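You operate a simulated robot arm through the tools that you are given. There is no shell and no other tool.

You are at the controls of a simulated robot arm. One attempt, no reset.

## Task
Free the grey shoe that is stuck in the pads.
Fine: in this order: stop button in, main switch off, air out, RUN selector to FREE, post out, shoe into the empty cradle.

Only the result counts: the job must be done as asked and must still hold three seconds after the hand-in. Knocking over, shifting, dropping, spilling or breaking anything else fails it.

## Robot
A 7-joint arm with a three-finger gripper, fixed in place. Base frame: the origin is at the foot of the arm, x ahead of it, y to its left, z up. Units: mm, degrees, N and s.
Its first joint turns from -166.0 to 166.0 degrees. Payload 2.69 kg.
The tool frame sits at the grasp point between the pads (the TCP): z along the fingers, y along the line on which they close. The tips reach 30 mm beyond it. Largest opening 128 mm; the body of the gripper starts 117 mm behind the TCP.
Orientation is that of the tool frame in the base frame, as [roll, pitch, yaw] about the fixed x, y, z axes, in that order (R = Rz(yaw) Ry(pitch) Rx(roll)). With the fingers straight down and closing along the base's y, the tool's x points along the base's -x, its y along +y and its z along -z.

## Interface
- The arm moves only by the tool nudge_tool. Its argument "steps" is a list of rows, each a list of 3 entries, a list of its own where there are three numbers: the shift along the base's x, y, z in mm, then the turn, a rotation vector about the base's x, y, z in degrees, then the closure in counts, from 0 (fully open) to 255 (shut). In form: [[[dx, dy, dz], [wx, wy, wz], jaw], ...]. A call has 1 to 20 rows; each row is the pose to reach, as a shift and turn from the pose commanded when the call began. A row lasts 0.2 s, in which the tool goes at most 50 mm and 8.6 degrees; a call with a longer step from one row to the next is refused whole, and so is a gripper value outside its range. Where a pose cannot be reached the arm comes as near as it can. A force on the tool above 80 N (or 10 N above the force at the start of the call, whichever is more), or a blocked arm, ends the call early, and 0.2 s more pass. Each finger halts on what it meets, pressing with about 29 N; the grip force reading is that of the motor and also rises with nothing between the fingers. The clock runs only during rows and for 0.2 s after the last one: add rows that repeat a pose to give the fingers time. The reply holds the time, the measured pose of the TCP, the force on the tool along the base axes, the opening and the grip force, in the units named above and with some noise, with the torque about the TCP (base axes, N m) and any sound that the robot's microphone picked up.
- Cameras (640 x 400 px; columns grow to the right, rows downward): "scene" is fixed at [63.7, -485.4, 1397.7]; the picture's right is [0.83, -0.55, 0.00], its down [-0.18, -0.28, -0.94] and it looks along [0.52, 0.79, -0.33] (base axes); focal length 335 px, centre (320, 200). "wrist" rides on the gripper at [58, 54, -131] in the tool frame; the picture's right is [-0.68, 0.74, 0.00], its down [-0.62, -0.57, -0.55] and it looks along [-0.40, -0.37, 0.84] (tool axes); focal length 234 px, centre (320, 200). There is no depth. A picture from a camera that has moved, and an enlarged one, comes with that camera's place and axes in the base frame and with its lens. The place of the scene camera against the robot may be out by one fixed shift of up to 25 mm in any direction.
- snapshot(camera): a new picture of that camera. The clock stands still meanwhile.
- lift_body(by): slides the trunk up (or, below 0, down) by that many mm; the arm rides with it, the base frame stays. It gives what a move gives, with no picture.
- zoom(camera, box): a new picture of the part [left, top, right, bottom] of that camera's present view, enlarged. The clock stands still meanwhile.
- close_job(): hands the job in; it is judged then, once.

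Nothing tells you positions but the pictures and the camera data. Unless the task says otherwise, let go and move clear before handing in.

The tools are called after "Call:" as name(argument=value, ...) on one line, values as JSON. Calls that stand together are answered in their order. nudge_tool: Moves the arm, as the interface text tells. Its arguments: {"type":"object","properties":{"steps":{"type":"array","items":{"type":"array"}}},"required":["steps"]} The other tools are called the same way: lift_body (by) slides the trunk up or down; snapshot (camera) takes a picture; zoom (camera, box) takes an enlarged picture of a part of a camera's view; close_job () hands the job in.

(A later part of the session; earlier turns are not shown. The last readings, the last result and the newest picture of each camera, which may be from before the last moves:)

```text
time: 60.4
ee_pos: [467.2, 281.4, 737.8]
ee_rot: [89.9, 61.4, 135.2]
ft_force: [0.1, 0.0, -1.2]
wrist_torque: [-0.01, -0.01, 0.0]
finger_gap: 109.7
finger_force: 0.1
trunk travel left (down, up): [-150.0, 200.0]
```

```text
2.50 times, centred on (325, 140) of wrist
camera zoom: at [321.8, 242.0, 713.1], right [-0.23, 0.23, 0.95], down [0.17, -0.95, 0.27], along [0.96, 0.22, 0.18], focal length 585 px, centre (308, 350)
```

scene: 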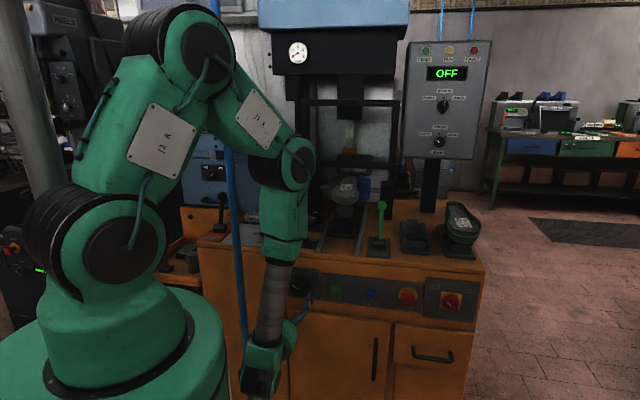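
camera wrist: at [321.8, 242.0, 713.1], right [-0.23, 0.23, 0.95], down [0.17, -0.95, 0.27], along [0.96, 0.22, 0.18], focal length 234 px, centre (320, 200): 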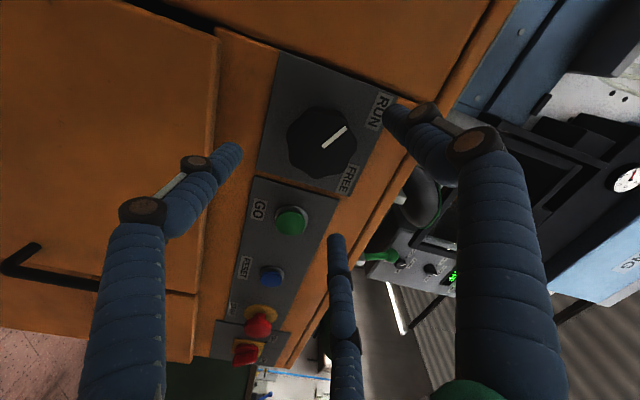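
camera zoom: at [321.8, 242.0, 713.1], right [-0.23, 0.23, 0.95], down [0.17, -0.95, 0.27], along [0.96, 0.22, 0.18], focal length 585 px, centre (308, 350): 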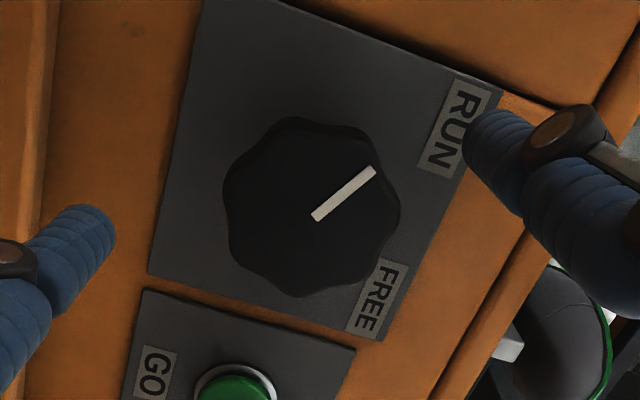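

The knob centre is within 2 mm of the tool axis. I advance so the open fingers surround the knob.

Call:
nudge_tool(steps=[[[11, 13, 1.3], [0, 0, 0], 36], [[23, 25, 1.3], [0, 0, 0], 36], [[35, 37, 1.3], [0, 0, 0], 36], [[43, 45, 1.3], [0, 0, 0], 36], [[49, 51, 1.3], [0, 0, 0], 36]])

Call:
zoom(camera="wrist", box=[210, 70, 430, 250])

```text
time: 61.6
ee_pos: [516.7, 335.7, 741.9]
ee_rot: [90.0, 61.2, 135.2]
ft_force: [-0.1, 0.1, 0.1]
wrist_torque: [0.05, 0.02, -0.03]
finger_gap: 109.8
finger_force: 0.0
trunk travel left (down, up): [-150.0, 200.0]
```

```text
2.22 times, centred on (320, 160) of wrist
camera zoom: at [371.8, 296.2, 717.2], right [-0.23, 0.23, 0.95], down [0.17, -0.95, 0.27], along [0.96, 0.23, 0.18], focal length 520 px, centre (320, 289)
```

zoom: 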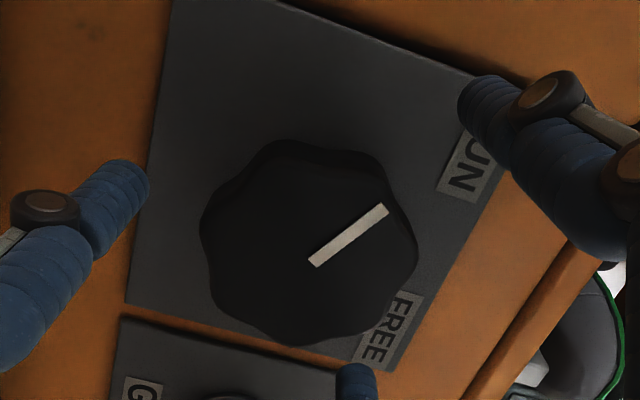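

The fingers surround the knob; its centre is about 3 mm lower than the axis. I correct that and close on it.

Call:
nudge_tool(steps=[[[0, 0, -2.8], [0, 0, 0], 36], [[0, 0, -2.8], [0, 0, 0], 80], [[0, 0, -2.8], [0, 0, 0], 110], [[0, 0, -2.8], [0, 0, 0], 140], [[0, 0, -2.8], [0, 0, 0], 180]])

Call:
zoom(camera="wrist", box=[210, 70, 430, 250])

```text
time: 62.8
ee_pos: [516.5, 333.6, 741.7]
ee_rot: [89.9, 61.3, 134.8]
ft_force: [10.7, -18.0, 5.0]
wrist_torque: [0.05, -0.1, -0.66]
finger_gap: 67.3
finger_force: 22.6
trunk travel left (down, up): [-150.0, 200.0]
```

```text
2.22 times, centred on (320, 160) of wrist
camera zoom: at [372.3, 295.1, 715.4], right [-0.23, 0.23, 0.95], down [0.17, -0.95, 0.27], along [0.96, 0.22, 0.18], focal length 520 px, centre (320, 289)
```

zoom: 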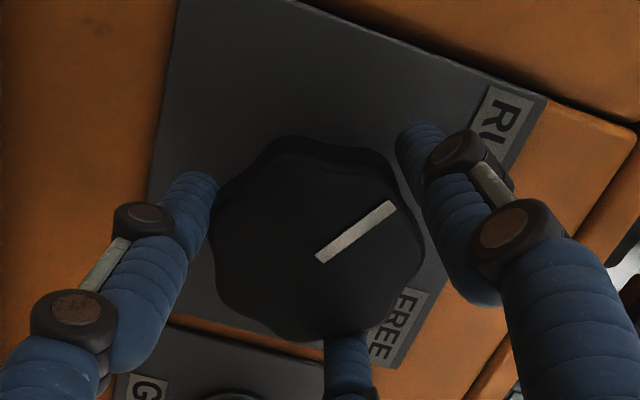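

The knob is gripped (gap 67 mm). I ease toward the side load, tighten, and begin turning clockwise.

Call:
nudge_tool(steps=[[[1.0, -1.0, 0.4], [0, 0, 0], 220], [[1.6, -1.6, 0.8], [0, 0, 0], 255], [[1.6, -1.6, 0.8], [3.5, 3.5, 0], 255], [[1.6, -1.6, 0.8], [7.1, 7.1, 0], 255], [[1.6, -1.6, 0.8], [10.6, 10.6, 0], 255], [[1.6, -1.6, 0.8], [14.1, 14.1, 0], 255], [[1.6, -1.6, 0.8], [17.7, 17.7, 0], 255]])

Call:
zoom(camera="wrist", box=[210, 70, 430, 250])

```text
time: 64.4
ee_pos: [518.7, 331.7, 739.3]
ee_rot: [90.0, 36.2, 135.0]
ft_force: [27.1, -28.7, 3.9]
wrist_torque: [0.03, -0.01, -1.24]
finger_gap: 64.4
finger_force: 45.2
trunk travel left (down, up): [-150.0, 200.0]
```

```text
2.22 times, centred on (320, 160) of wrist
camera zoom: at [371.1, 295.6, 748.6], right [0.08, -0.08, 0.99], down [0.2, -0.98, -0.09], along [0.98, 0.2, -0.06], focal length 520 px, centre (320, 289)
```

zoom: 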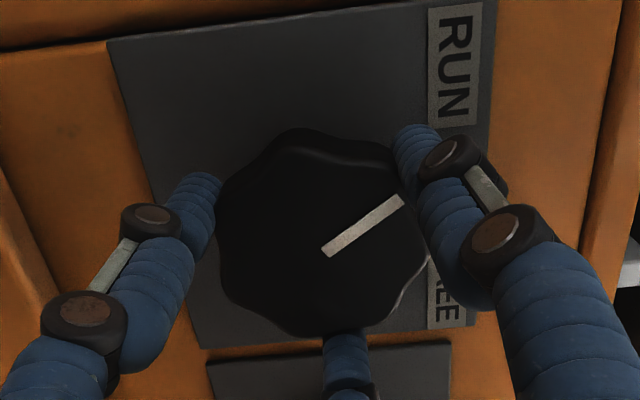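

The knob turns with the tool. I relieve the side load and continue turning.

Call:
nudge_tool(steps=[[[1.2, -1.2, 0], [4.2, 4.2, 0], 255], [[2.2, -2.2, 0], [8.5, 8.5, 0], 255], [[2.2, -2.2, 0], [12.7, 12.7, 0], 255], [[2.2, -2.2, 0], [17, 17, 0], 255], [[2.2, -2.2, 0], [21.2, 21.2, 0], 255]])

Call:
zoom(camera="wrist", box=[210, 70, 430, 250])

```text
time: 65.6
ee_pos: [519.3, 332.4, 739.8]
ee_rot: [90.0, 6.2, 135.3]
ft_force: [5.8, 17.2, 2.0]
wrist_torque: [0.23, -0.26, 0.7]
finger_gap: 64.4
finger_force: 45.3
trunk travel left (down, up): [-150.0, 200.0]
```

```text
2.22 times, centred on (320, 160) of wrist
camera zoom: at [382.0, 284.1, 786.9], right [0.42, -0.42, 0.81], down [0.09, -0.86, -0.5], along [0.9, 0.28, -0.33], focal length 520 px, centre (320, 289)
```

zoom: 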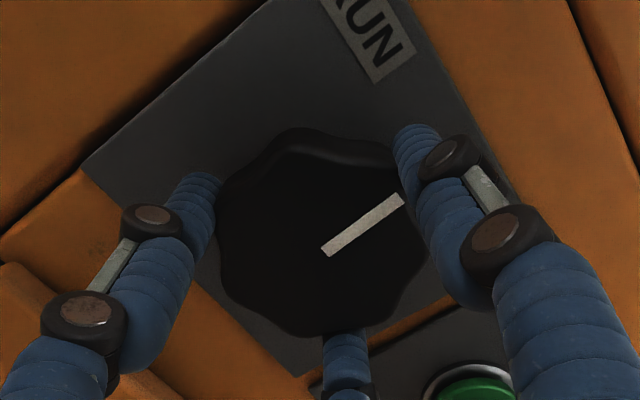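

Call:
nudge_tool(steps=[[[0, 0, 0], [4.2, 4.2, 0], 255], [[0, 0, 0], [8.5, 8.5, 0], 255], [[0, 0, 0], [12.7, 12.7, 0], 255], [[0, 0, 0], [17, 17, 0], 255], [[0, 0, 0], [21.2, 21.2, 0], 255], [[0, 0, 0], [24.7, 24.7, 0], 255]])

Call:
snapshot(camera="wrist")

```text
time: 67.0
ee_pos: [518.6, 332.2, 740.1]
ee_rot: [90.0, -28.7, 135.1]
ft_force: [-11.3, 26.0, 1.2]
wrist_torque: [0.04, -0.03, 0.56]
finger_gap: 64.4
finger_force: 44.9
trunk travel left (down, up): [-150.0, 200.0]
```

```text
taken
camera wrist: at [409.0, 257.2, 814.7], right [0.67, -0.67, 0.32], down [-0.2, -0.58, -0.79], along [0.71, 0.47, -0.52], focal length 234 px, centre (320, 200)
```

wrist: 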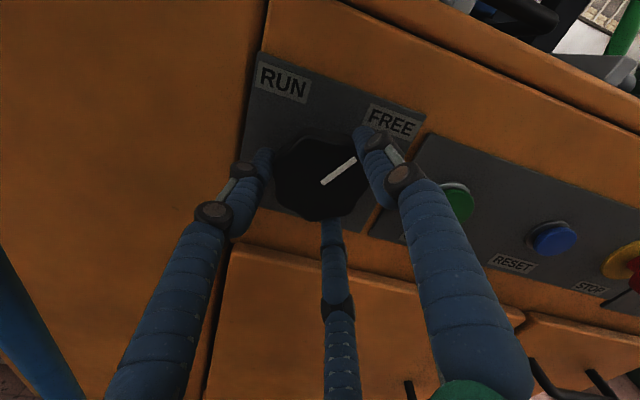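

The pointer now points at FREE. I release, back straight off and check it.

Call:
nudge_tool(steps=[[[0, 0, 0], [0, 0, 0], 100], [[0, 0, 0], [0, 0, 0], 60], [[0, 0, 0], [0, 0, 0], 40], [[-14, -14, 0], [0, 0, 0], 40], [[-35, -35, 0], [0, 0, 0], 40], [[-56, -56, 0], [0, 0, 0], 40], [[-56, -56, 0], [0, 0, 0], 40]])

Call:
zoom(camera="wrist", box=[210, 70, 430, 250])

Call:
snapshot(camera="scene")

```text
time: 68.6
ee_pos: [462.5, 276.7, 739.5]
ee_rot: [90.0, -28.6, 135.1]
ft_force: [0.2, -0.5, -0.9]
wrist_torque: [0.04, 0.03, 0.01]
finger_gap: 107.7
finger_force: 0.1
trunk travel left (down, up): [-150.0, 200.0]
```

```text
2.22 times, centred on (320, 160) of wrist
camera zoom: at [352.3, 202.5, 815.3], right [0.67, -0.67, 0.32], down [-0.2, -0.58, -0.79], along [0.72, 0.47, -0.52], focal length 520 px, centre (320, 289)
```

zoom: 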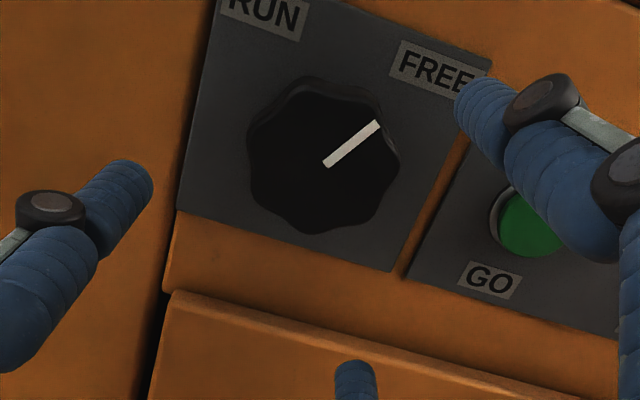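

```text
taken
```

scene: 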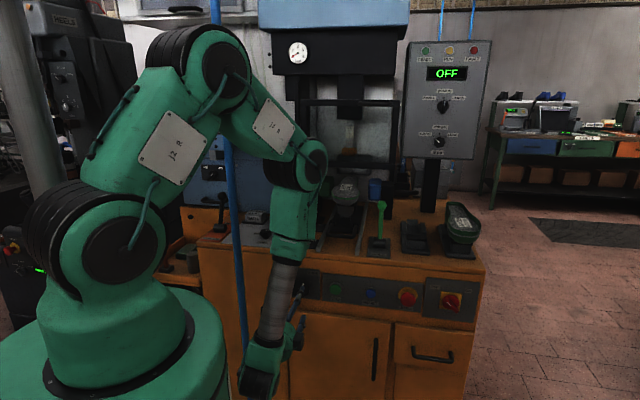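

Call:
zoom(camera="wrist", box=[270, 60, 410, 190])

Call:
zoom(camera="scene", box=[280, 255, 340, 305])

```text
3.08 times, centred on (340, 125) of wrist
camera zoom: at [352.3, 202.5, 815.3], right [0.67, -0.67, 0.32], down [-0.2, -0.58, -0.79], along [0.72, 0.47, -0.52], focal length 720 px, centre (258, 431)
```

zoom: 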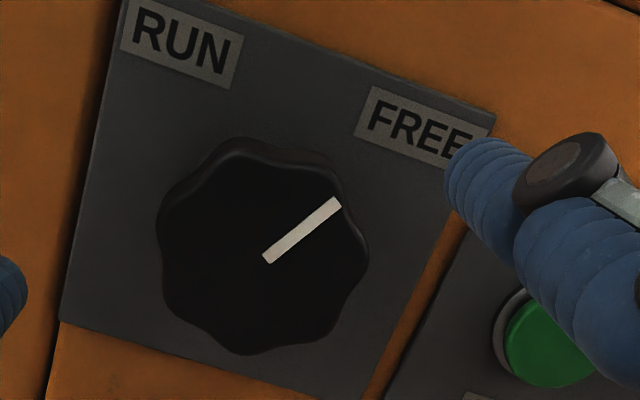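

```text
8.00 times, centred on (310, 280) of scene
camera zoom: at [63.7, -485.4, 1397.7], right [0.83, -0.55, 0.0], down [-0.18, -0.28, -0.94], along [0.52, 0.79, -0.33], focal length 2678 px, centre (400, -440)
```

zoom: 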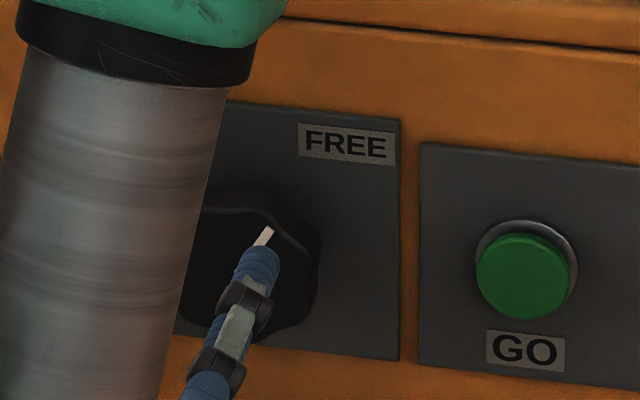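

No ticks are visible. By two views the pointer started about 60° left of vertical and now stands about 32° right of it, so FREE (if symmetric) lies roughly 30° further on. I roll the tool back and re-grip to turn the knob on until it meets its stop.

Call:
nudge_tool(steps=[[[0, 0, 0], [-5.9, -5.9, 0], 40], [[0, 0, 0], [-11.8, -11.8, 0], 40], [[0, 0, 0], [-17.7, -17.7, 0], 40], [[0, 0, 0], [-23.6, -23.6, 0], 40], [[0, 0, 0], [-29.5, -29.5, 0], 40], [[0, 0, 0], [-35.4, -35.4, 0], 40], [[0, 0, 0], [-41.2, -41.2, 0], 40], [[0, 0, 0], [-41.2, -41.2, 0], 40]])

Call:
zoom(camera="wrist", box=[230, 60, 420, 220])

Call:
zoom(camera="scene", box=[280, 255, 340, 305])

```text
time: 70.4
ee_pos: [464.1, 276.5, 741.1]
ee_rot: [90.1, 29.7, 135.1]
ft_force: [-0.2, 0.4, -0.2]
wrist_torque: [0.0, 0.03, 0.04]
finger_gap: 107.8
finger_force: 0.1
trunk travel left (down, up): [-150.0, 200.0]
```

```text
2.50 times, centred on (325, 140) of wrist
camera zoom: at [317.2, 237.9, 758.1], right [0.16, -0.16, 0.98], down [0.19, -0.96, -0.19], along [0.97, 0.21, -0.12], focal length 585 px, centre (308, 350)
```

zoom: 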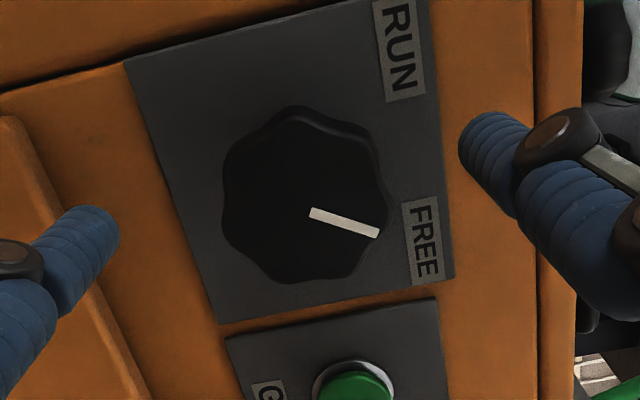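

```text
8.00 times, centred on (310, 280) of scene
camera zoom: at [63.7, -485.4, 1397.7], right [0.83, -0.55, 0.0], down [-0.18, -0.28, -0.94], along [0.52, 0.79, -0.33], focal length 2678 px, centre (400, -440)
```

zoom: 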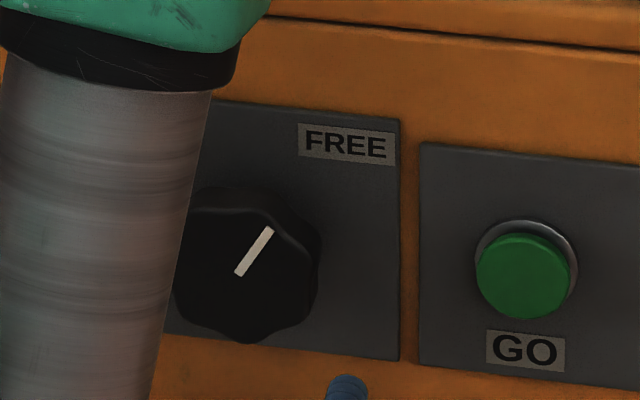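

The pointer is at about +32°. I advance, grip again and turn further, watching the torque.

Call:
nudge_tool(steps=[[[10.5, 13.5, -0.8], [0, 0, 0], 40], [[24, 27, -0.8], [0, 0, 0], 40], [[38, 41, -0.8], [0, 0, 0], 40], [[48, 51, -0.8], [0, 0, 0], 40], [[53.7, 56.7, -0.8], [0, 0, 0], 40], [[53.7, 56.7, -0.8], [0, 0, 0], 90], [[53.7, 56.7, -0.8], [0, 0, 0], 120], [[53.7, 56.7, -0.8], [0, 0, 0], 180], [[53.7, 56.7, -0.8], [0, 0, 0], 255]])

Call:
zoom(camera="wrist", box=[210, 70, 430, 250])

```text
time: 72.4
ee_pos: [517.0, 329.9, 740.6]
ee_rot: [89.9, 29.7, 135.1]
ft_force: [-8.9, 5.8, 13.8]
wrist_torque: [0.23, -0.26, 0.42]
finger_gap: 64.0
finger_force: 44.4
trunk travel left (down, up): [-150.0, 200.0]
```

```text
2.22 times, centred on (320, 160) of wrist
camera zoom: at [371.2, 293.0, 757.6], right [0.16, -0.16, 0.97], down [0.19, -0.96, -0.19], along [0.97, 0.21, -0.12], focal length 520 px, centre (320, 289)
```

zoom: 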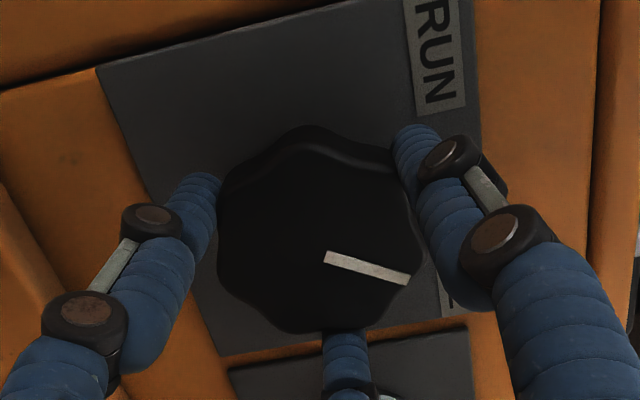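

Good, centred grip. I turn clockwise in small steps.

Call:
nudge_tool(steps=[[[0, 0, 0], [3.5, 3.5, 0], 255], [[0, 0, 0], [7.1, 7.1, 0], 255], [[0, 0, 0], [10.6, 10.6, 0], 255]])

Call:
zoom(camera="wrist", box=[210, 70, 430, 250])

```text
time: 73.2
ee_pos: [517.4, 330.2, 741.2]
ee_rot: [90.0, 14.6, 134.9]
ft_force: [0.8, -9.8, 20.4]
wrist_torque: [0.17, -0.19, -0.61]
finger_gap: 64.0
finger_force: 44.3
trunk travel left (down, up): [-150.0, 200.0]
```

```text
2.22 times, centred on (320, 160) of wrist
camera zoom: at [376.1, 288.3, 776.9], right [0.33, -0.33, 0.88], down [0.13, -0.91, -0.39], along [0.93, 0.25, -0.26], focal length 520 px, centre (320, 289)
```

zoom: 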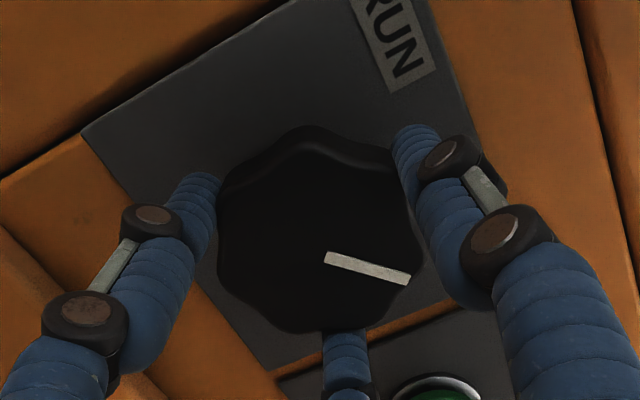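

Call:
nudge_tool(steps=[[[0, 0, 0], [2.8, 2.8, 0], 255], [[0, 0, 0], [5.7, 5.7, 0], 255], [[0, 0, 0], [8.5, 8.5, 0], 255]])

Call:
zoom(camera="wrist", box=[210, 70, 430, 250])

```text
time: 74.0
ee_pos: [518.0, 331.2, 740.1]
ee_rot: [89.9, 2.6, 134.9]
ft_force: [3.0, -24.7, 20.8]
wrist_torque: [0.5, -0.49, -0.47]
finger_gap: 64.1
finger_force: 44.8
trunk travel left (down, up): [-150.0, 200.0]
```

```text
2.22 times, centred on (320, 160) of wrist
camera zoom: at [382.7, 281.7, 790.8], right [0.45, -0.46, 0.77], down [0.07, -0.84, -0.54], along [0.89, 0.29, -0.35], focal length 520 px, centre (320, 289)
```

zoom: 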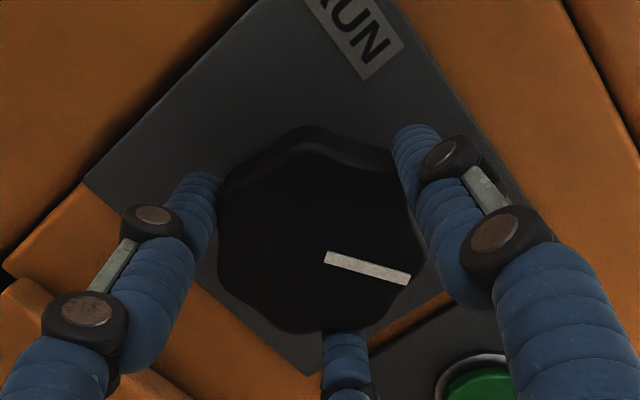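

Call:
nudge_tool(steps=[[[0, 0, 0], [1.8, 1.8, 0], 255], [[0, 0, 0], [3.5, 3.5, 0], 255], [[0, 0, 0], [3.5, 3.5, 0], 255]])

Call:
zoom(camera="wrist", box=[210, 70, 430, 250])

```text
time: 74.8
ee_pos: [518.4, 330.9, 739.8]
ee_rot: [89.8, -2.3, 135.0]
ft_force: [8.4, -16.3, 23.3]
wrist_torque: [-0.51, -1.3, -0.57]
finger_gap: 64.2
finger_force: 45.1
trunk travel left (down, up): [-150.0, 200.0]
```

```text
2.22 times, centred on (320, 160) of wrist
camera zoom: at [386.3, 278.4, 795.4], right [0.5, -0.5, 0.71], down [0.03, -0.81, -0.59], along [0.87, 0.32, -0.38], focal length 520 px, centre (320, 289)
```

zoom: 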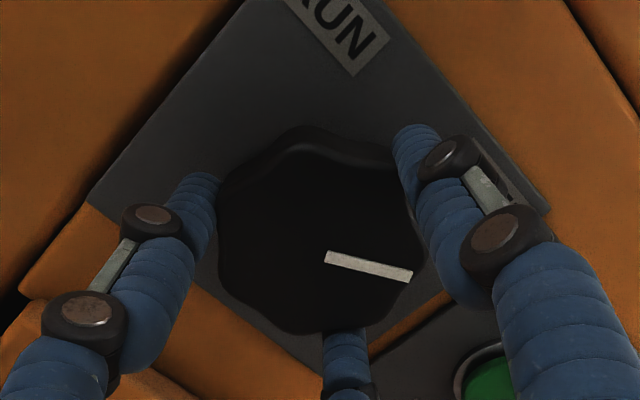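

There is now a clear resisting torque of about 1.3 N m, so the selector is against its FREE stop. I release and back away.

Call:
nudge_tool(steps=[[[0, 0, 0], [-1.4, -1.4, 0], 200], [[0, 0, 0], [-1.4, -1.4, 0], 100], [[0, 0, 0], [-1.4, -1.4, 0], 50], [[0, 0, 0], [-1.4, -1.4, 0], 40], [[-14, -14, 0], [-1.4, -1.4, 0], 40], [[-40, -40, 0], [-1.4, -1.4, 0], 40], [[-70, -70, 0], [-1.4, -1.4, 0], 40], [[-70, -70, 0], [-1.4, -1.4, 0], 40]])

Call:
snapshot(camera="wrist")

Call:
zoom(camera="scene", box=[280, 255, 340, 305])

Call:
zoom(camera="scene", box=[310, 165, 410, 265])

```text
time: 76.6
ee_pos: [448.9, 261.0, 739.5]
ee_rot: [90.0, -0.3, 135.0]
ft_force: [-1.0, 1.2, 0.9]
wrist_torque: [-0.02, -0.04, -0.02]
finger_gap: 108.0
finger_force: 0.1
trunk travel left (down, up): [-150.0, 200.0]
```

```text
taken
camera wrist: at [316.3, 209.9, 793.2], right [0.48, -0.48, 0.73], down [0.05, -0.82, -0.57], along [0.88, 0.31, -0.37], focal length 234 px, centre (320, 200)
```

wrist: 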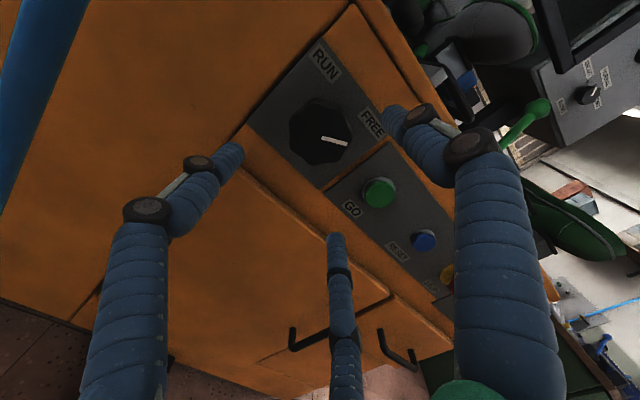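

```text
8.00 times, centred on (310, 280) of scene
camera zoom: at [63.7, -485.4, 1397.7], right [0.83, -0.55, 0.0], down [-0.18, -0.28, -0.94], along [0.52, 0.79, -0.33], focal length 2678 px, centre (400, -440)
```

zoom: 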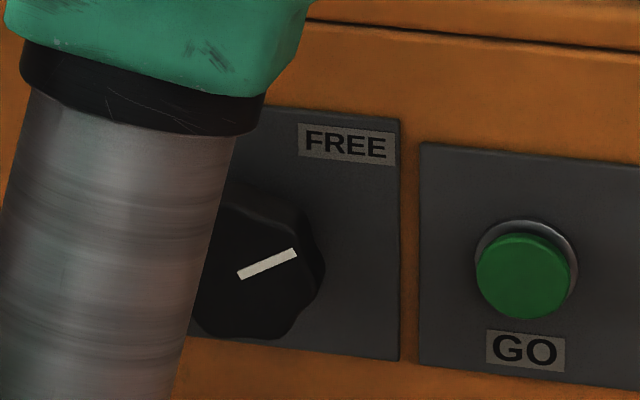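

```text
4.00 times, centred on (360, 215) of scene
camera zoom: at [63.7, -485.4, 1397.7], right [0.83, -0.55, 0.0], down [-0.18, -0.28, -0.94], along [0.52, 0.79, -0.33], focal length 1339 px, centre (160, 140)
```

zoom: 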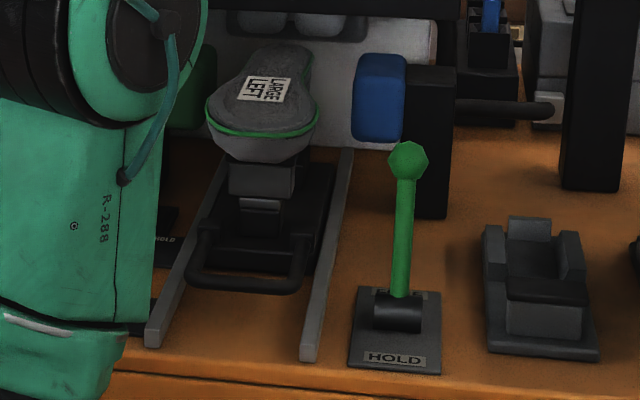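

With the selector at FREE the two pads have opened away from the shoe. Next is the post: I raise the arm and point the tool down, to look at the carriage and its loop handle from above.

Call:
nudge_tool(steps=[[[0, -5, 26], [-5.79, 5.79, 0], 120], [[5, -10, 52], [-11.57, 11.57, 0], 255], [[10, -15, 78], [-17.36, 17.36, 0], 255], [[15, -20, 104], [-23.14, 23.14, 0], 255], [[20, -25, 130], [-28.93, 28.93, 0], 255], [[25, -30, 160], [-34.7, 34.7, 0], 255], [[30, -30, 200], [-40.5, 40.5, 0], 255], [[35, -30, 240], [-46.3, 46.3, 0], 255], [[40, -25, 280], [-52.1, 52.1, 0], 255], [[45, -20, 320], [-57.9, 57.9, 0], 255], [[50, -15, 350], [-63.6, 63.6, 0], 255], [[60, -5, 380], [-63.6, 63.6, 0], 255], [[60, -5, 380], [-63.6, 63.6, 0], 255]])

Call:
snapshot(camera="wrist")

Call:
snapshot(camera="scene")

```text
time: 79.4
ee_pos: [506.0, 256.3, 1119.8]
ee_rot: [179.9, 0.1, 134.7]
ft_force: [-0.5, -0.4, 1.3]
wrist_torque: [0.05, -0.07, 0.02]
finger_gap: 2.3
finger_force: 29.0
out of reach, approached as far as the arm can: row 9
trunk travel left (down, up): [-150.0, 200.0]
```

```text
taken
camera wrist: at [503.1, 336.4, 1251.0], right [1.0, 0.04, 0.0], down [0.03, -0.84, 0.55], along [0.02, -0.55, -0.84], focal length 234 px, centre (320, 200)
```

wrist: 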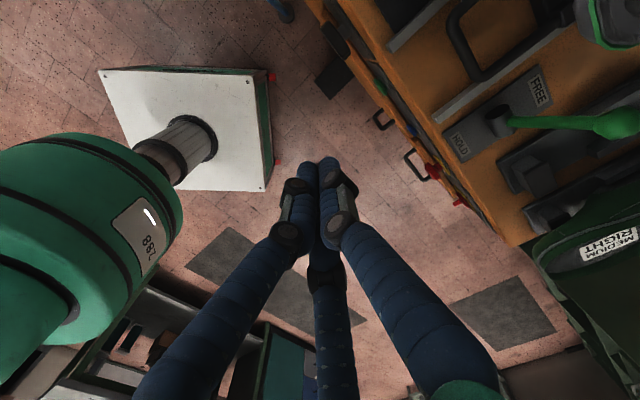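

```text
taken
```

scene: 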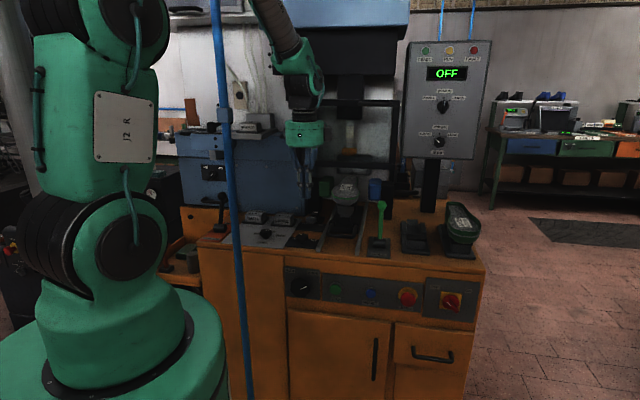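

Call:
zoom(camera="wrist", box=[380, 0, 640, 170])

Call:
zoom(camera="scene", box=[300, 170, 400, 260])

```text
2.35 times, centred on (510, 85) of wrist
camera zoom: at [503.1, 336.4, 1251.0], right [1.0, 0.04, 0.0], down [0.03, -0.84, 0.55], along [0.02, -0.55, -0.84], focal length 551 px, centre (-127, 471)
```

zoom: 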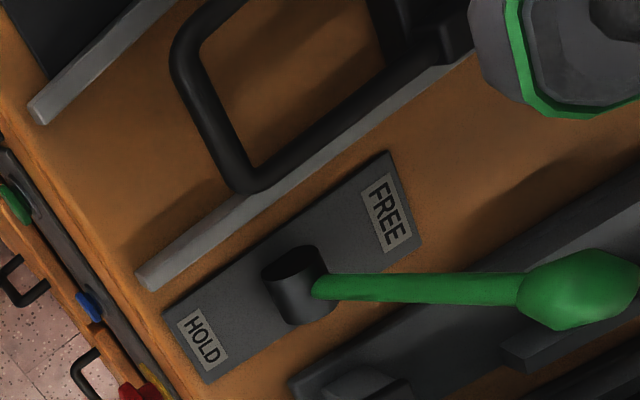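

```text
4.44 times, centred on (350, 215) of scene
camera zoom: at [63.7, -485.4, 1397.7], right [0.83, -0.55, 0.0], down [-0.18, -0.28, -0.94], along [0.52, 0.79, -0.33], focal length 1488 px, centre (187, 133)
```

zoom: 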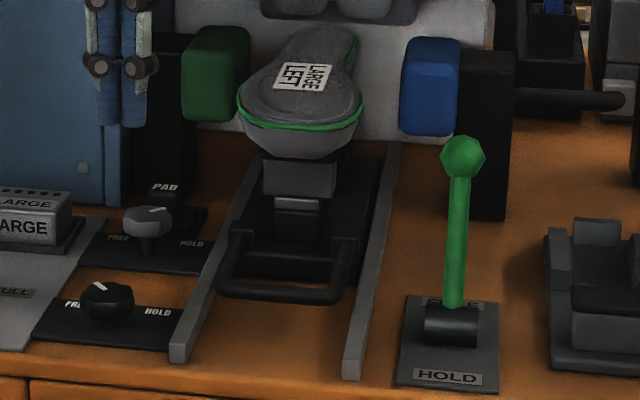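

I see the loop handle clearly: its front bar lies at w ≈ 731, z ≈ 888 between u 206 and 294, with about 100 mm of open space behind it, and the shoe's front overhangs at w ≈ 765. I'll come in tilted 40° from the front, to hook the bar with closed fingers without touching the shoe.

Call:
nudge_tool(steps=[[[26, 9, -22], [4.7, -4.7, 0], 255], [[52, 18, -45], [9.4, -9.4, 0], 255], [[78, 27, -68], [14.1, -14.1, 0], 255], [[104, 36, -90], [18.9, -18.9, 0], 255], [[130, 45, -112], [23.6, -23.6, 0], 255], [[155, 52, -135], [28.3, -28.3, 0], 255], [[155, 52, -135], [28.3, -28.3, 0], 255]])

Call:
snapshot(camera="wrist")

Call:
snapshot(camera="scene")

```text
time: 81.0
ee_pos: [660.0, 307.0, 986.4]
ee_rot: [139.7, -0.2, 134.8]
ft_force: [-2.1, -0.9, -0.4]
wrist_torque: [0.12, -0.21, -0.07]
finger_gap: 2.4
finger_force: 29.3
trunk travel left (down, up): [-150.0, 200.0]
```

```text
taken
camera wrist: at [589.4, 318.7, 1121.2], right [0.88, -0.09, 0.47], down [-0.12, -0.99, 0.05], along [0.47, -0.1, -0.88], focal length 234 px, centre (320, 200)
```

wrist: 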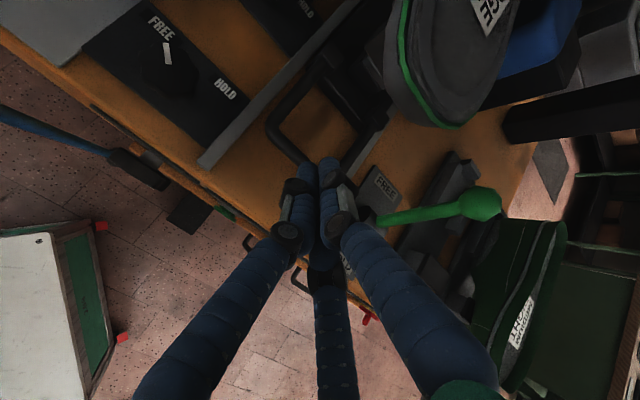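

```text
taken
```

scene: 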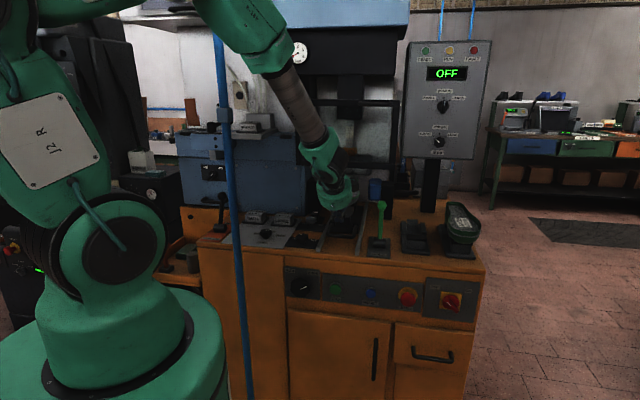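

The loop is open below the tips and the approach line is clear of both shoe and bar. I slide in along the tool axis so the tips end up inside the loop behind the bar.

Call:
nudge_tool(steps=[[[11.6, 11.6, -15], [0, 0, 0], 255], [[23.2, 23.2, -30], [0, 0, 0], 255], [[34.8, 34.8, -46], [0, 0, 0], 255], [[46.4, 46.4, -61], [0, 0, 0], 255]])

Call:
snapshot(camera="wrist")

Call:
zoom(camera="scene", box=[290, 120, 410, 260])

```text
time: 82.0
ee_pos: [710.2, 358.4, 921.9]
ee_rot: [139.8, -0.2, 134.8]
ft_force: [-0.4, 0.1, -0.5]
wrist_torque: [0.01, 0.0, 0.0]
finger_gap: 1.9
finger_force: 28.8
trunk travel left (down, up): [-150.0, 200.0]
```

```text
taken
camera wrist: at [638.6, 368.1, 1057.4], right [0.88, -0.09, 0.47], down [-0.12, -0.99, 0.05], along [0.46, -0.1, -0.88], focal length 234 px, centre (320, 200)
```

wrist: 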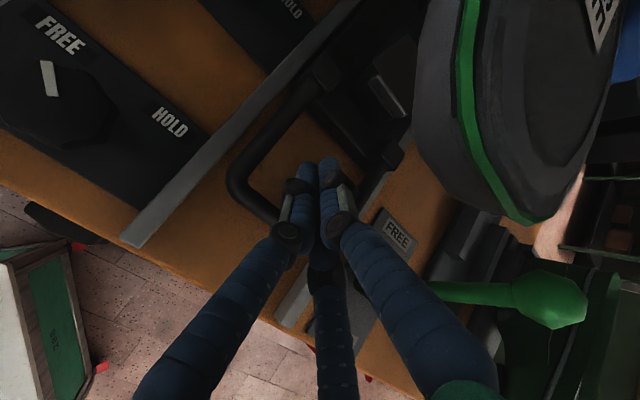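

```text
2.86 times, centred on (350, 190) of scene
camera zoom: at [63.7, -485.4, 1397.7], right [0.83, -0.55, 0.0], down [-0.18, -0.28, -0.94], along [0.52, 0.79, -0.33], focal length 957 px, centre (234, 229)
```

zoom: 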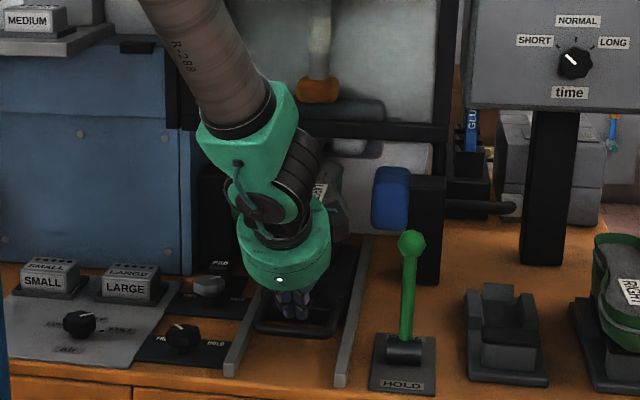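

The tips are entering the loop with clear space all round. I continue the last 28 mm down.

Call:
nudge_tool(steps=[[[4, 4, -10], [0, 0, 0], 255], [[7.5, 7.5, -19], [0, 0, 0], 255], [[10.2, 10.2, -27], [0, 0, 0], 255]])

Call:
snapshot(camera="wrist")

```text
time: 82.8
ee_pos: [719.1, 364.3, 895.0]
ee_rot: [140.0, -0.3, 134.8]
ft_force: [0.4, -0.5, 0.2]
wrist_torque: [-0.04, 0.02, 0.0]
finger_gap: 2.1
finger_force: 29.4
trunk travel left (down, up): [-150.0, 200.0]
```

```text
taken
camera wrist: at [648.9, 375.3, 1029.5], right [0.88, -0.08, 0.47], down [-0.12, -0.99, 0.05], along [0.46, -0.11, -0.88], focal length 234 px, centre (320, 200)
```

wrist: 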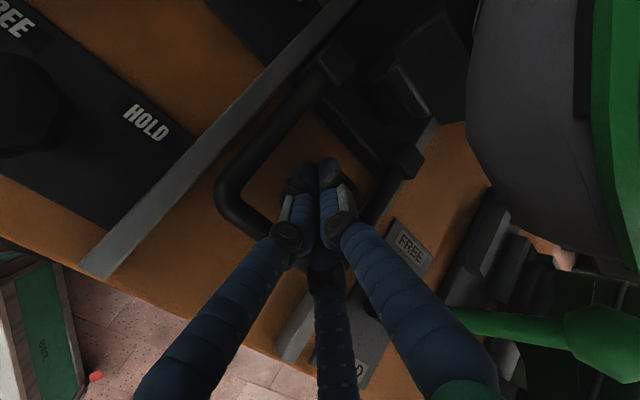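

The fingertips are inside the loop, centred and not touching anything. Now I pull straight back along −w and watch the force.

Call:
nudge_tool(steps=[[[-3.5, -3.5, 0], [0, 0, 0], 255], [[-7, -7, 0], [0, 0, 0], 255], [[-10.5, -10.5, 0], [0, 0, 0], 255], [[-14, -14, 0], [0, 0, 0], 255], [[-18, -18, 0], [0, 0, 0], 255], [[-22, -22, 0], [0, 0, 0], 255], [[-26, -26, 0], [0, 0, 0], 255]])

Call:
snapshot(camera="wrist")

Call:
zoom(camera="scene", box=[290, 120, 410, 260])

```text
time: 84.4
ee_pos: [692.4, 337.9, 893.7]
ee_rot: [139.9, -0.3, 134.8]
ft_force: [0.3, -0.1, 0.3]
wrist_torque: [0.0, -0.03, -0.02]
finger_gap: 2.3
finger_force: 28.9
trunk travel left (down, up): [-150.0, 200.0]
```

```text
taken
camera wrist: at [621.4, 349.8, 1029.2], right [0.88, -0.08, 0.47], down [-0.12, -0.99, 0.05], along [0.46, -0.11, -0.88], focal length 234 px, centre (320, 200)
```

wrist: 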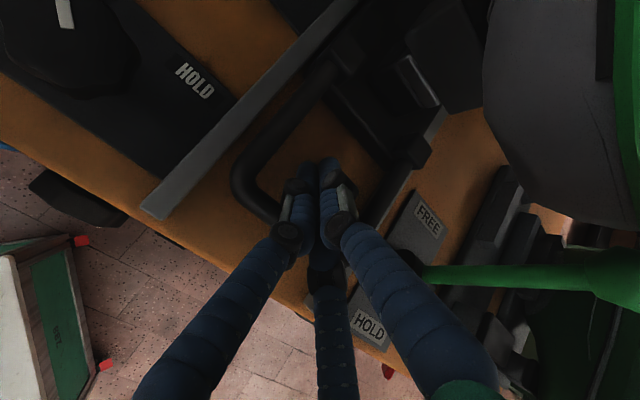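

```text
2.86 times, centred on (350, 190) of scene
camera zoom: at [63.7, -485.4, 1397.7], right [0.83, -0.55, 0.0], down [-0.18, -0.28, -0.94], along [0.52, 0.79, -0.33], focal length 957 px, centre (234, 229)
```

zoom: 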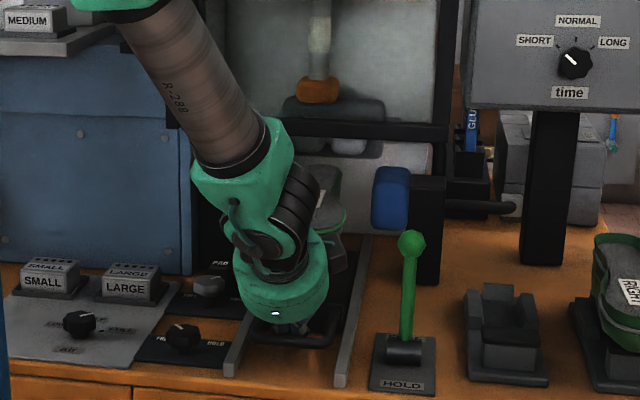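

The loop is following the fingers with almost no resistance. I keep pulling.

Call:
nudge_tool(steps=[[[-4, -4, 0], [0, 0, 0], 255], [[-8, -8, 0], [0, 0, 0], 255], [[-12, -12, 0], [0, 0, 0], 255], [[-16, -16, 0], [0, 0, 0], 255], [[-20, -20, 0], [0, 0, 0], 255], [[-24, -24, 0], [0, 0, 0], 255], [[-28, -28, 0], [0, 0, 0], 255]])

Call:
snapshot(camera="wrist")

Call:
zoom(camera="scene", box=[290, 120, 410, 260])

```text
time: 86.0
ee_pos: [664.2, 310.9, 896.5]
ee_rot: [140.0, -0.1, 134.8]
ft_force: [0.4, 0.5, 1.3]
wrist_torque: [0.0, 0.01, 0.02]
finger_gap: 2.3
finger_force: 29.0
trunk travel left (down, up): [-150.0, 200.0]
```

```text
taken
camera wrist: at [593.1, 321.9, 1031.0], right [0.88, -0.08, 0.47], down [-0.12, -0.99, 0.05], along [0.46, -0.11, -0.88], focal length 234 px, centre (320, 200)
```

wrist: 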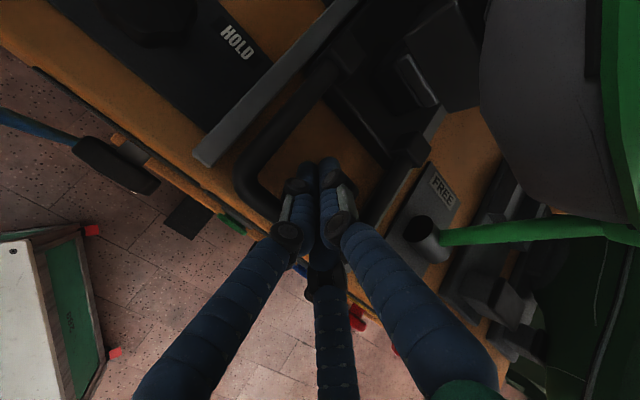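

```text
2.86 times, centred on (350, 190) of scene
camera zoom: at [63.7, -485.4, 1397.7], right [0.83, -0.55, 0.0], down [-0.18, -0.28, -0.94], along [0.52, 0.79, -0.33], focal length 957 px, centre (234, 229)
```

zoom: 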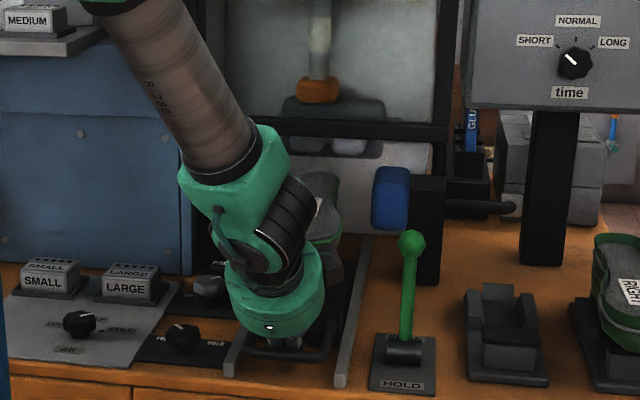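

Call:
nudge_tool(steps=[[[-3.5, -3.5, 0], [0, 0, 0], 255], [[-7, -7, 0], [0, 0, 0], 255], [[-10.5, -10.5, 0], [0, 0, 0], 255], [[-14, -14, 0], [0, 0, 0], 255], [[-17.5, -17.5, 0], [0, 0, 0], 255]])

Call:
snapshot(camera="wrist")

Call:
zoom(camera="scene", box=[290, 120, 410, 260])

```text
time: 87.2
ee_pos: [647.8, 294.0, 895.1]
ee_rot: [140.0, -0.2, 134.8]
ft_force: [0.5, -0.2, 2.3]
wrist_torque: [-0.04, 0.02, 0.02]
finger_gap: 2.3
finger_force: 29.3
trunk travel left (down, up): [-150.0, 200.0]
```

```text
taken
camera wrist: at [575.9, 304.3, 1031.0], right [0.88, -0.08, 0.47], down [-0.12, -0.99, 0.05], along [0.46, -0.1, -0.88], focal length 234 px, centre (320, 200)
```

wrist: 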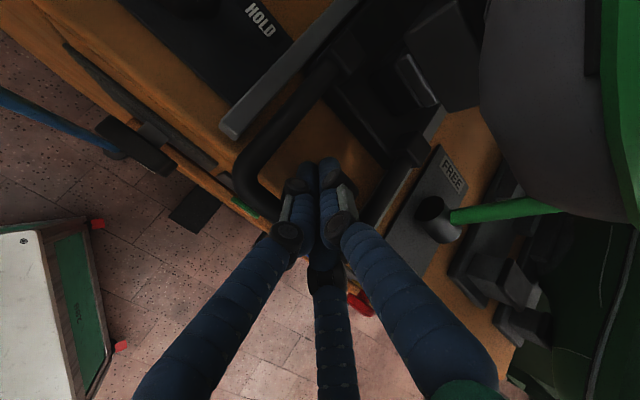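

```text
2.86 times, centred on (350, 190) of scene
camera zoom: at [63.7, -485.4, 1397.7], right [0.83, -0.55, 0.0], down [-0.18, -0.28, -0.94], along [0.52, 0.79, -0.33], focal length 957 px, centre (234, 229)
```

zoom: 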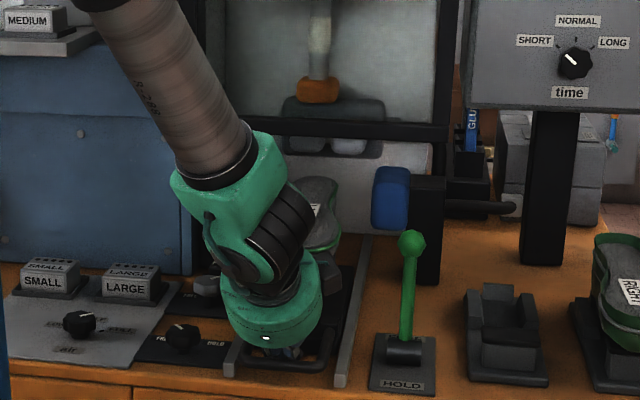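

Call:
nudge_tool(steps=[[[-3.5, -3.5, 0], [0, 0, 0], 255], [[-7, -7, 0], [0, 0, 0], 255], [[-10.5, -10.5, 0], [0, 0, 0], 255], [[-14, -14, 0], [0, 0, 0], 255], [[-17.5, -17.5, 0], [0, 0, 0], 255], [[-21, -21, 0], [0, 0, 0], 255]])

Call:
snapshot(camera="wrist")

Call:
zoom(camera="scene", box=[290, 120, 410, 260])

```text
time: 88.6
ee_pos: [626.8, 272.7, 896.3]
ee_rot: [139.9, -0.2, 134.9]
ft_force: [0.4, -0.3, 1.8]
wrist_torque: [-0.04, 0.01, 0.01]
finger_gap: 2.3
finger_force: 28.7
trunk travel left (down, up): [-150.0, 200.0]
```

```text
taken
camera wrist: at [556.0, 283.2, 1031.4], right [0.88, -0.08, 0.47], down [-0.12, -0.99, 0.05], along [0.46, -0.1, -0.88], focal length 234 px, centre (320, 200)
```

wrist: 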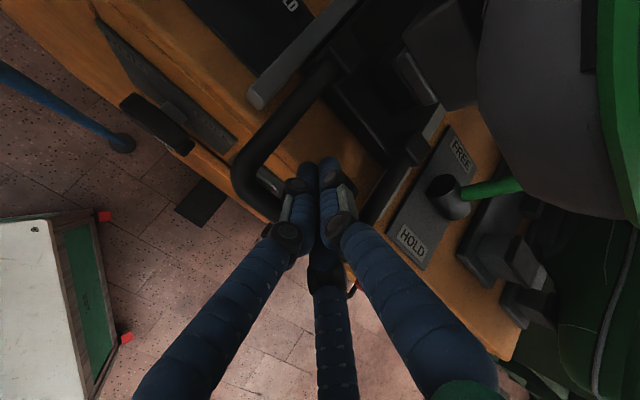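

```text
2.86 times, centred on (350, 190) of scene
camera zoom: at [63.7, -485.4, 1397.7], right [0.83, -0.55, 0.0], down [-0.18, -0.28, -0.94], along [0.52, 0.79, -0.33], focal length 957 px, centre (234, 229)
```

zoom: 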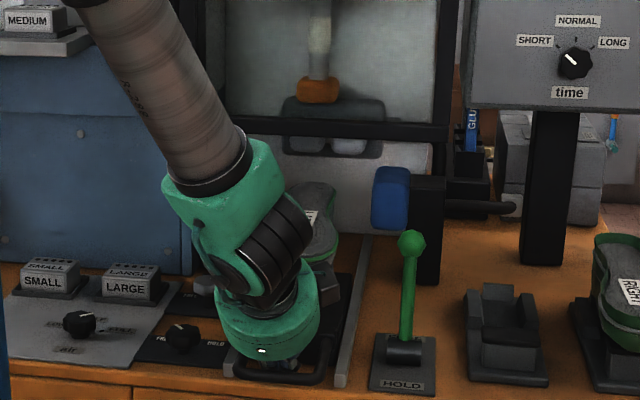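

Call:
nudge_tool(steps=[[[-3.5, -3.5, 0], [0, 0, 0], 255], [[-7, -7, 0], [0, 0, 0], 255], [[-10.5, -10.5, 0], [0, 0, 0], 255], [[-14, -14, 0], [0, 0, 0], 255], [[-17.5, -17.5, 0], [0, 0, 0], 255], [[-21, -21, 0], [0, 0, 0], 255]])

Call:
snapshot(camera="wrist")

Call:
zoom(camera="scene", box=[290, 120, 410, 260])

```text
time: 90.0
ee_pos: [603.8, 251.3, 894.7]
ee_rot: [140.1, -0.3, 134.8]
ft_force: [0.0, -0.5, -0.1]
wrist_torque: [0.03, -0.01, 0.01]
finger_gap: 2.2
finger_force: 29.1
trunk travel left (down, up): [-150.0, 200.0]
```

```text
taken
camera wrist: at [533.3, 262.6, 1030.1], right [0.88, -0.08, 0.47], down [-0.12, -0.99, 0.05], along [0.46, -0.11, -0.88], focal length 234 px, centre (320, 200)
```

wrist: 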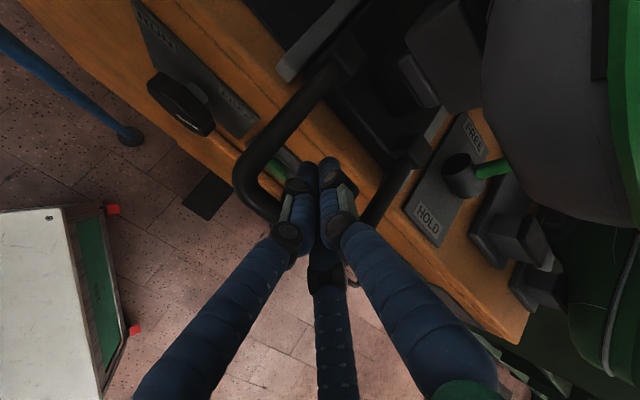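

```text
2.86 times, centred on (350, 190) of scene
camera zoom: at [63.7, -485.4, 1397.7], right [0.83, -0.55, 0.0], down [-0.18, -0.28, -0.94], along [0.52, 0.79, -0.33], focal length 957 px, centre (234, 229)
```

zoom: 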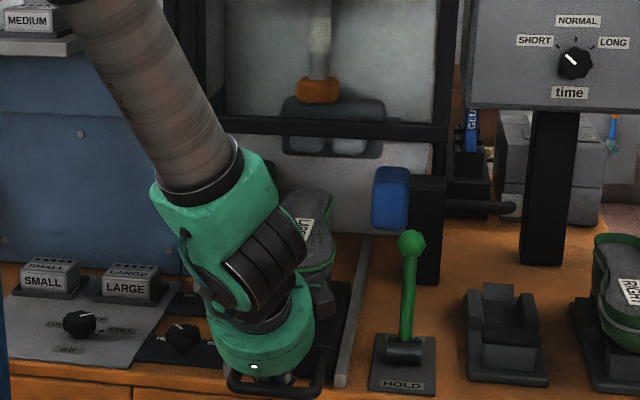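

Call:
nudge_tool(steps=[[[-2.5, -2.5, 0], [0, 0, 0], 255], [[-5, -5, 0], [0, 0, 0], 255], [[-7.5, -7.5, 0], [0, 0, 0], 255], [[-10, -10, 0], [0, 0, 0], 255]])

Call:
zoom(camera="wrist", box=[200, 60, 460, 260])

```text
time: 91.0
ee_pos: [595.5, 241.2, 896.7]
ee_rot: [139.8, -0.1, 134.8]
ft_force: [5.1, 6.3, 2.3]
wrist_torque: [-0.07, 0.01, 0.09]
finger_gap: 2.2
finger_force: 28.9
trunk travel left (down, up): [-150.0, 200.0]
```

```text
2.00 times, centred on (330, 160) of wrist
camera zoom: at [525.5, 251.9, 1031.6], right [0.88, -0.08, 0.47], down [-0.12, -0.99, 0.05], along [0.46, -0.1, -0.88], focal length 468 px, centre (300, 280)
```

zoom: 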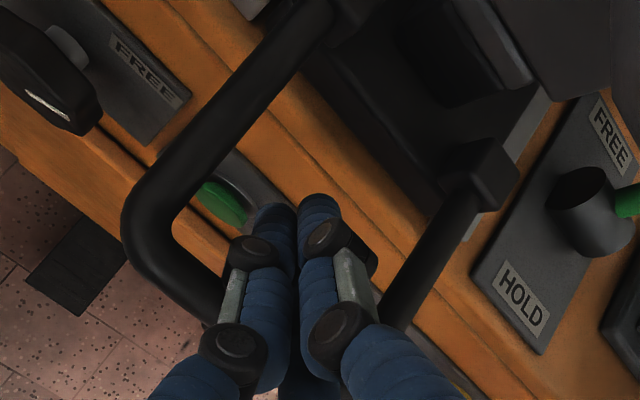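

A resisting force of about 8 N has appeared, so the post seems to be at its outer stop. I confirm with a small extra pull.

Call:
nudge_tool(steps=[[[-1.5, -1.5, 0], [0, 0, 0], 255], [[-3, -3, 0], [0, 0, 0], 255]])

Call:
zoom(camera="scene", box=[280, 120, 420, 290])

```text
time: 91.6
ee_pos: [594.3, 239.8, 898.8]
ee_rot: [139.8, -0.1, 134.8]
ft_force: [23.2, 21.1, 9.0]
wrist_torque: [-0.26, 0.09, 0.47]
finger_gap: 2.0
finger_force: 29.3
trunk travel left (down, up): [-150.0, 200.0]
```

```text
2.35 times, centred on (350, 205) of scene
camera zoom: at [63.7, -485.4, 1397.7], right [0.83, -0.55, 0.0], down [-0.18, -0.28, -0.94], along [0.52, 0.79, -0.33], focal length 788 px, centre (249, 188)
```

zoom: 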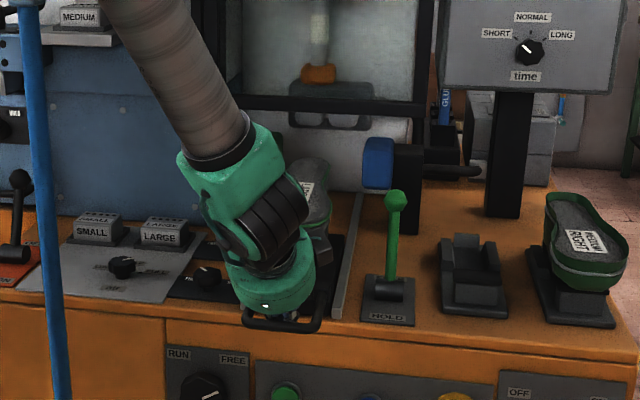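

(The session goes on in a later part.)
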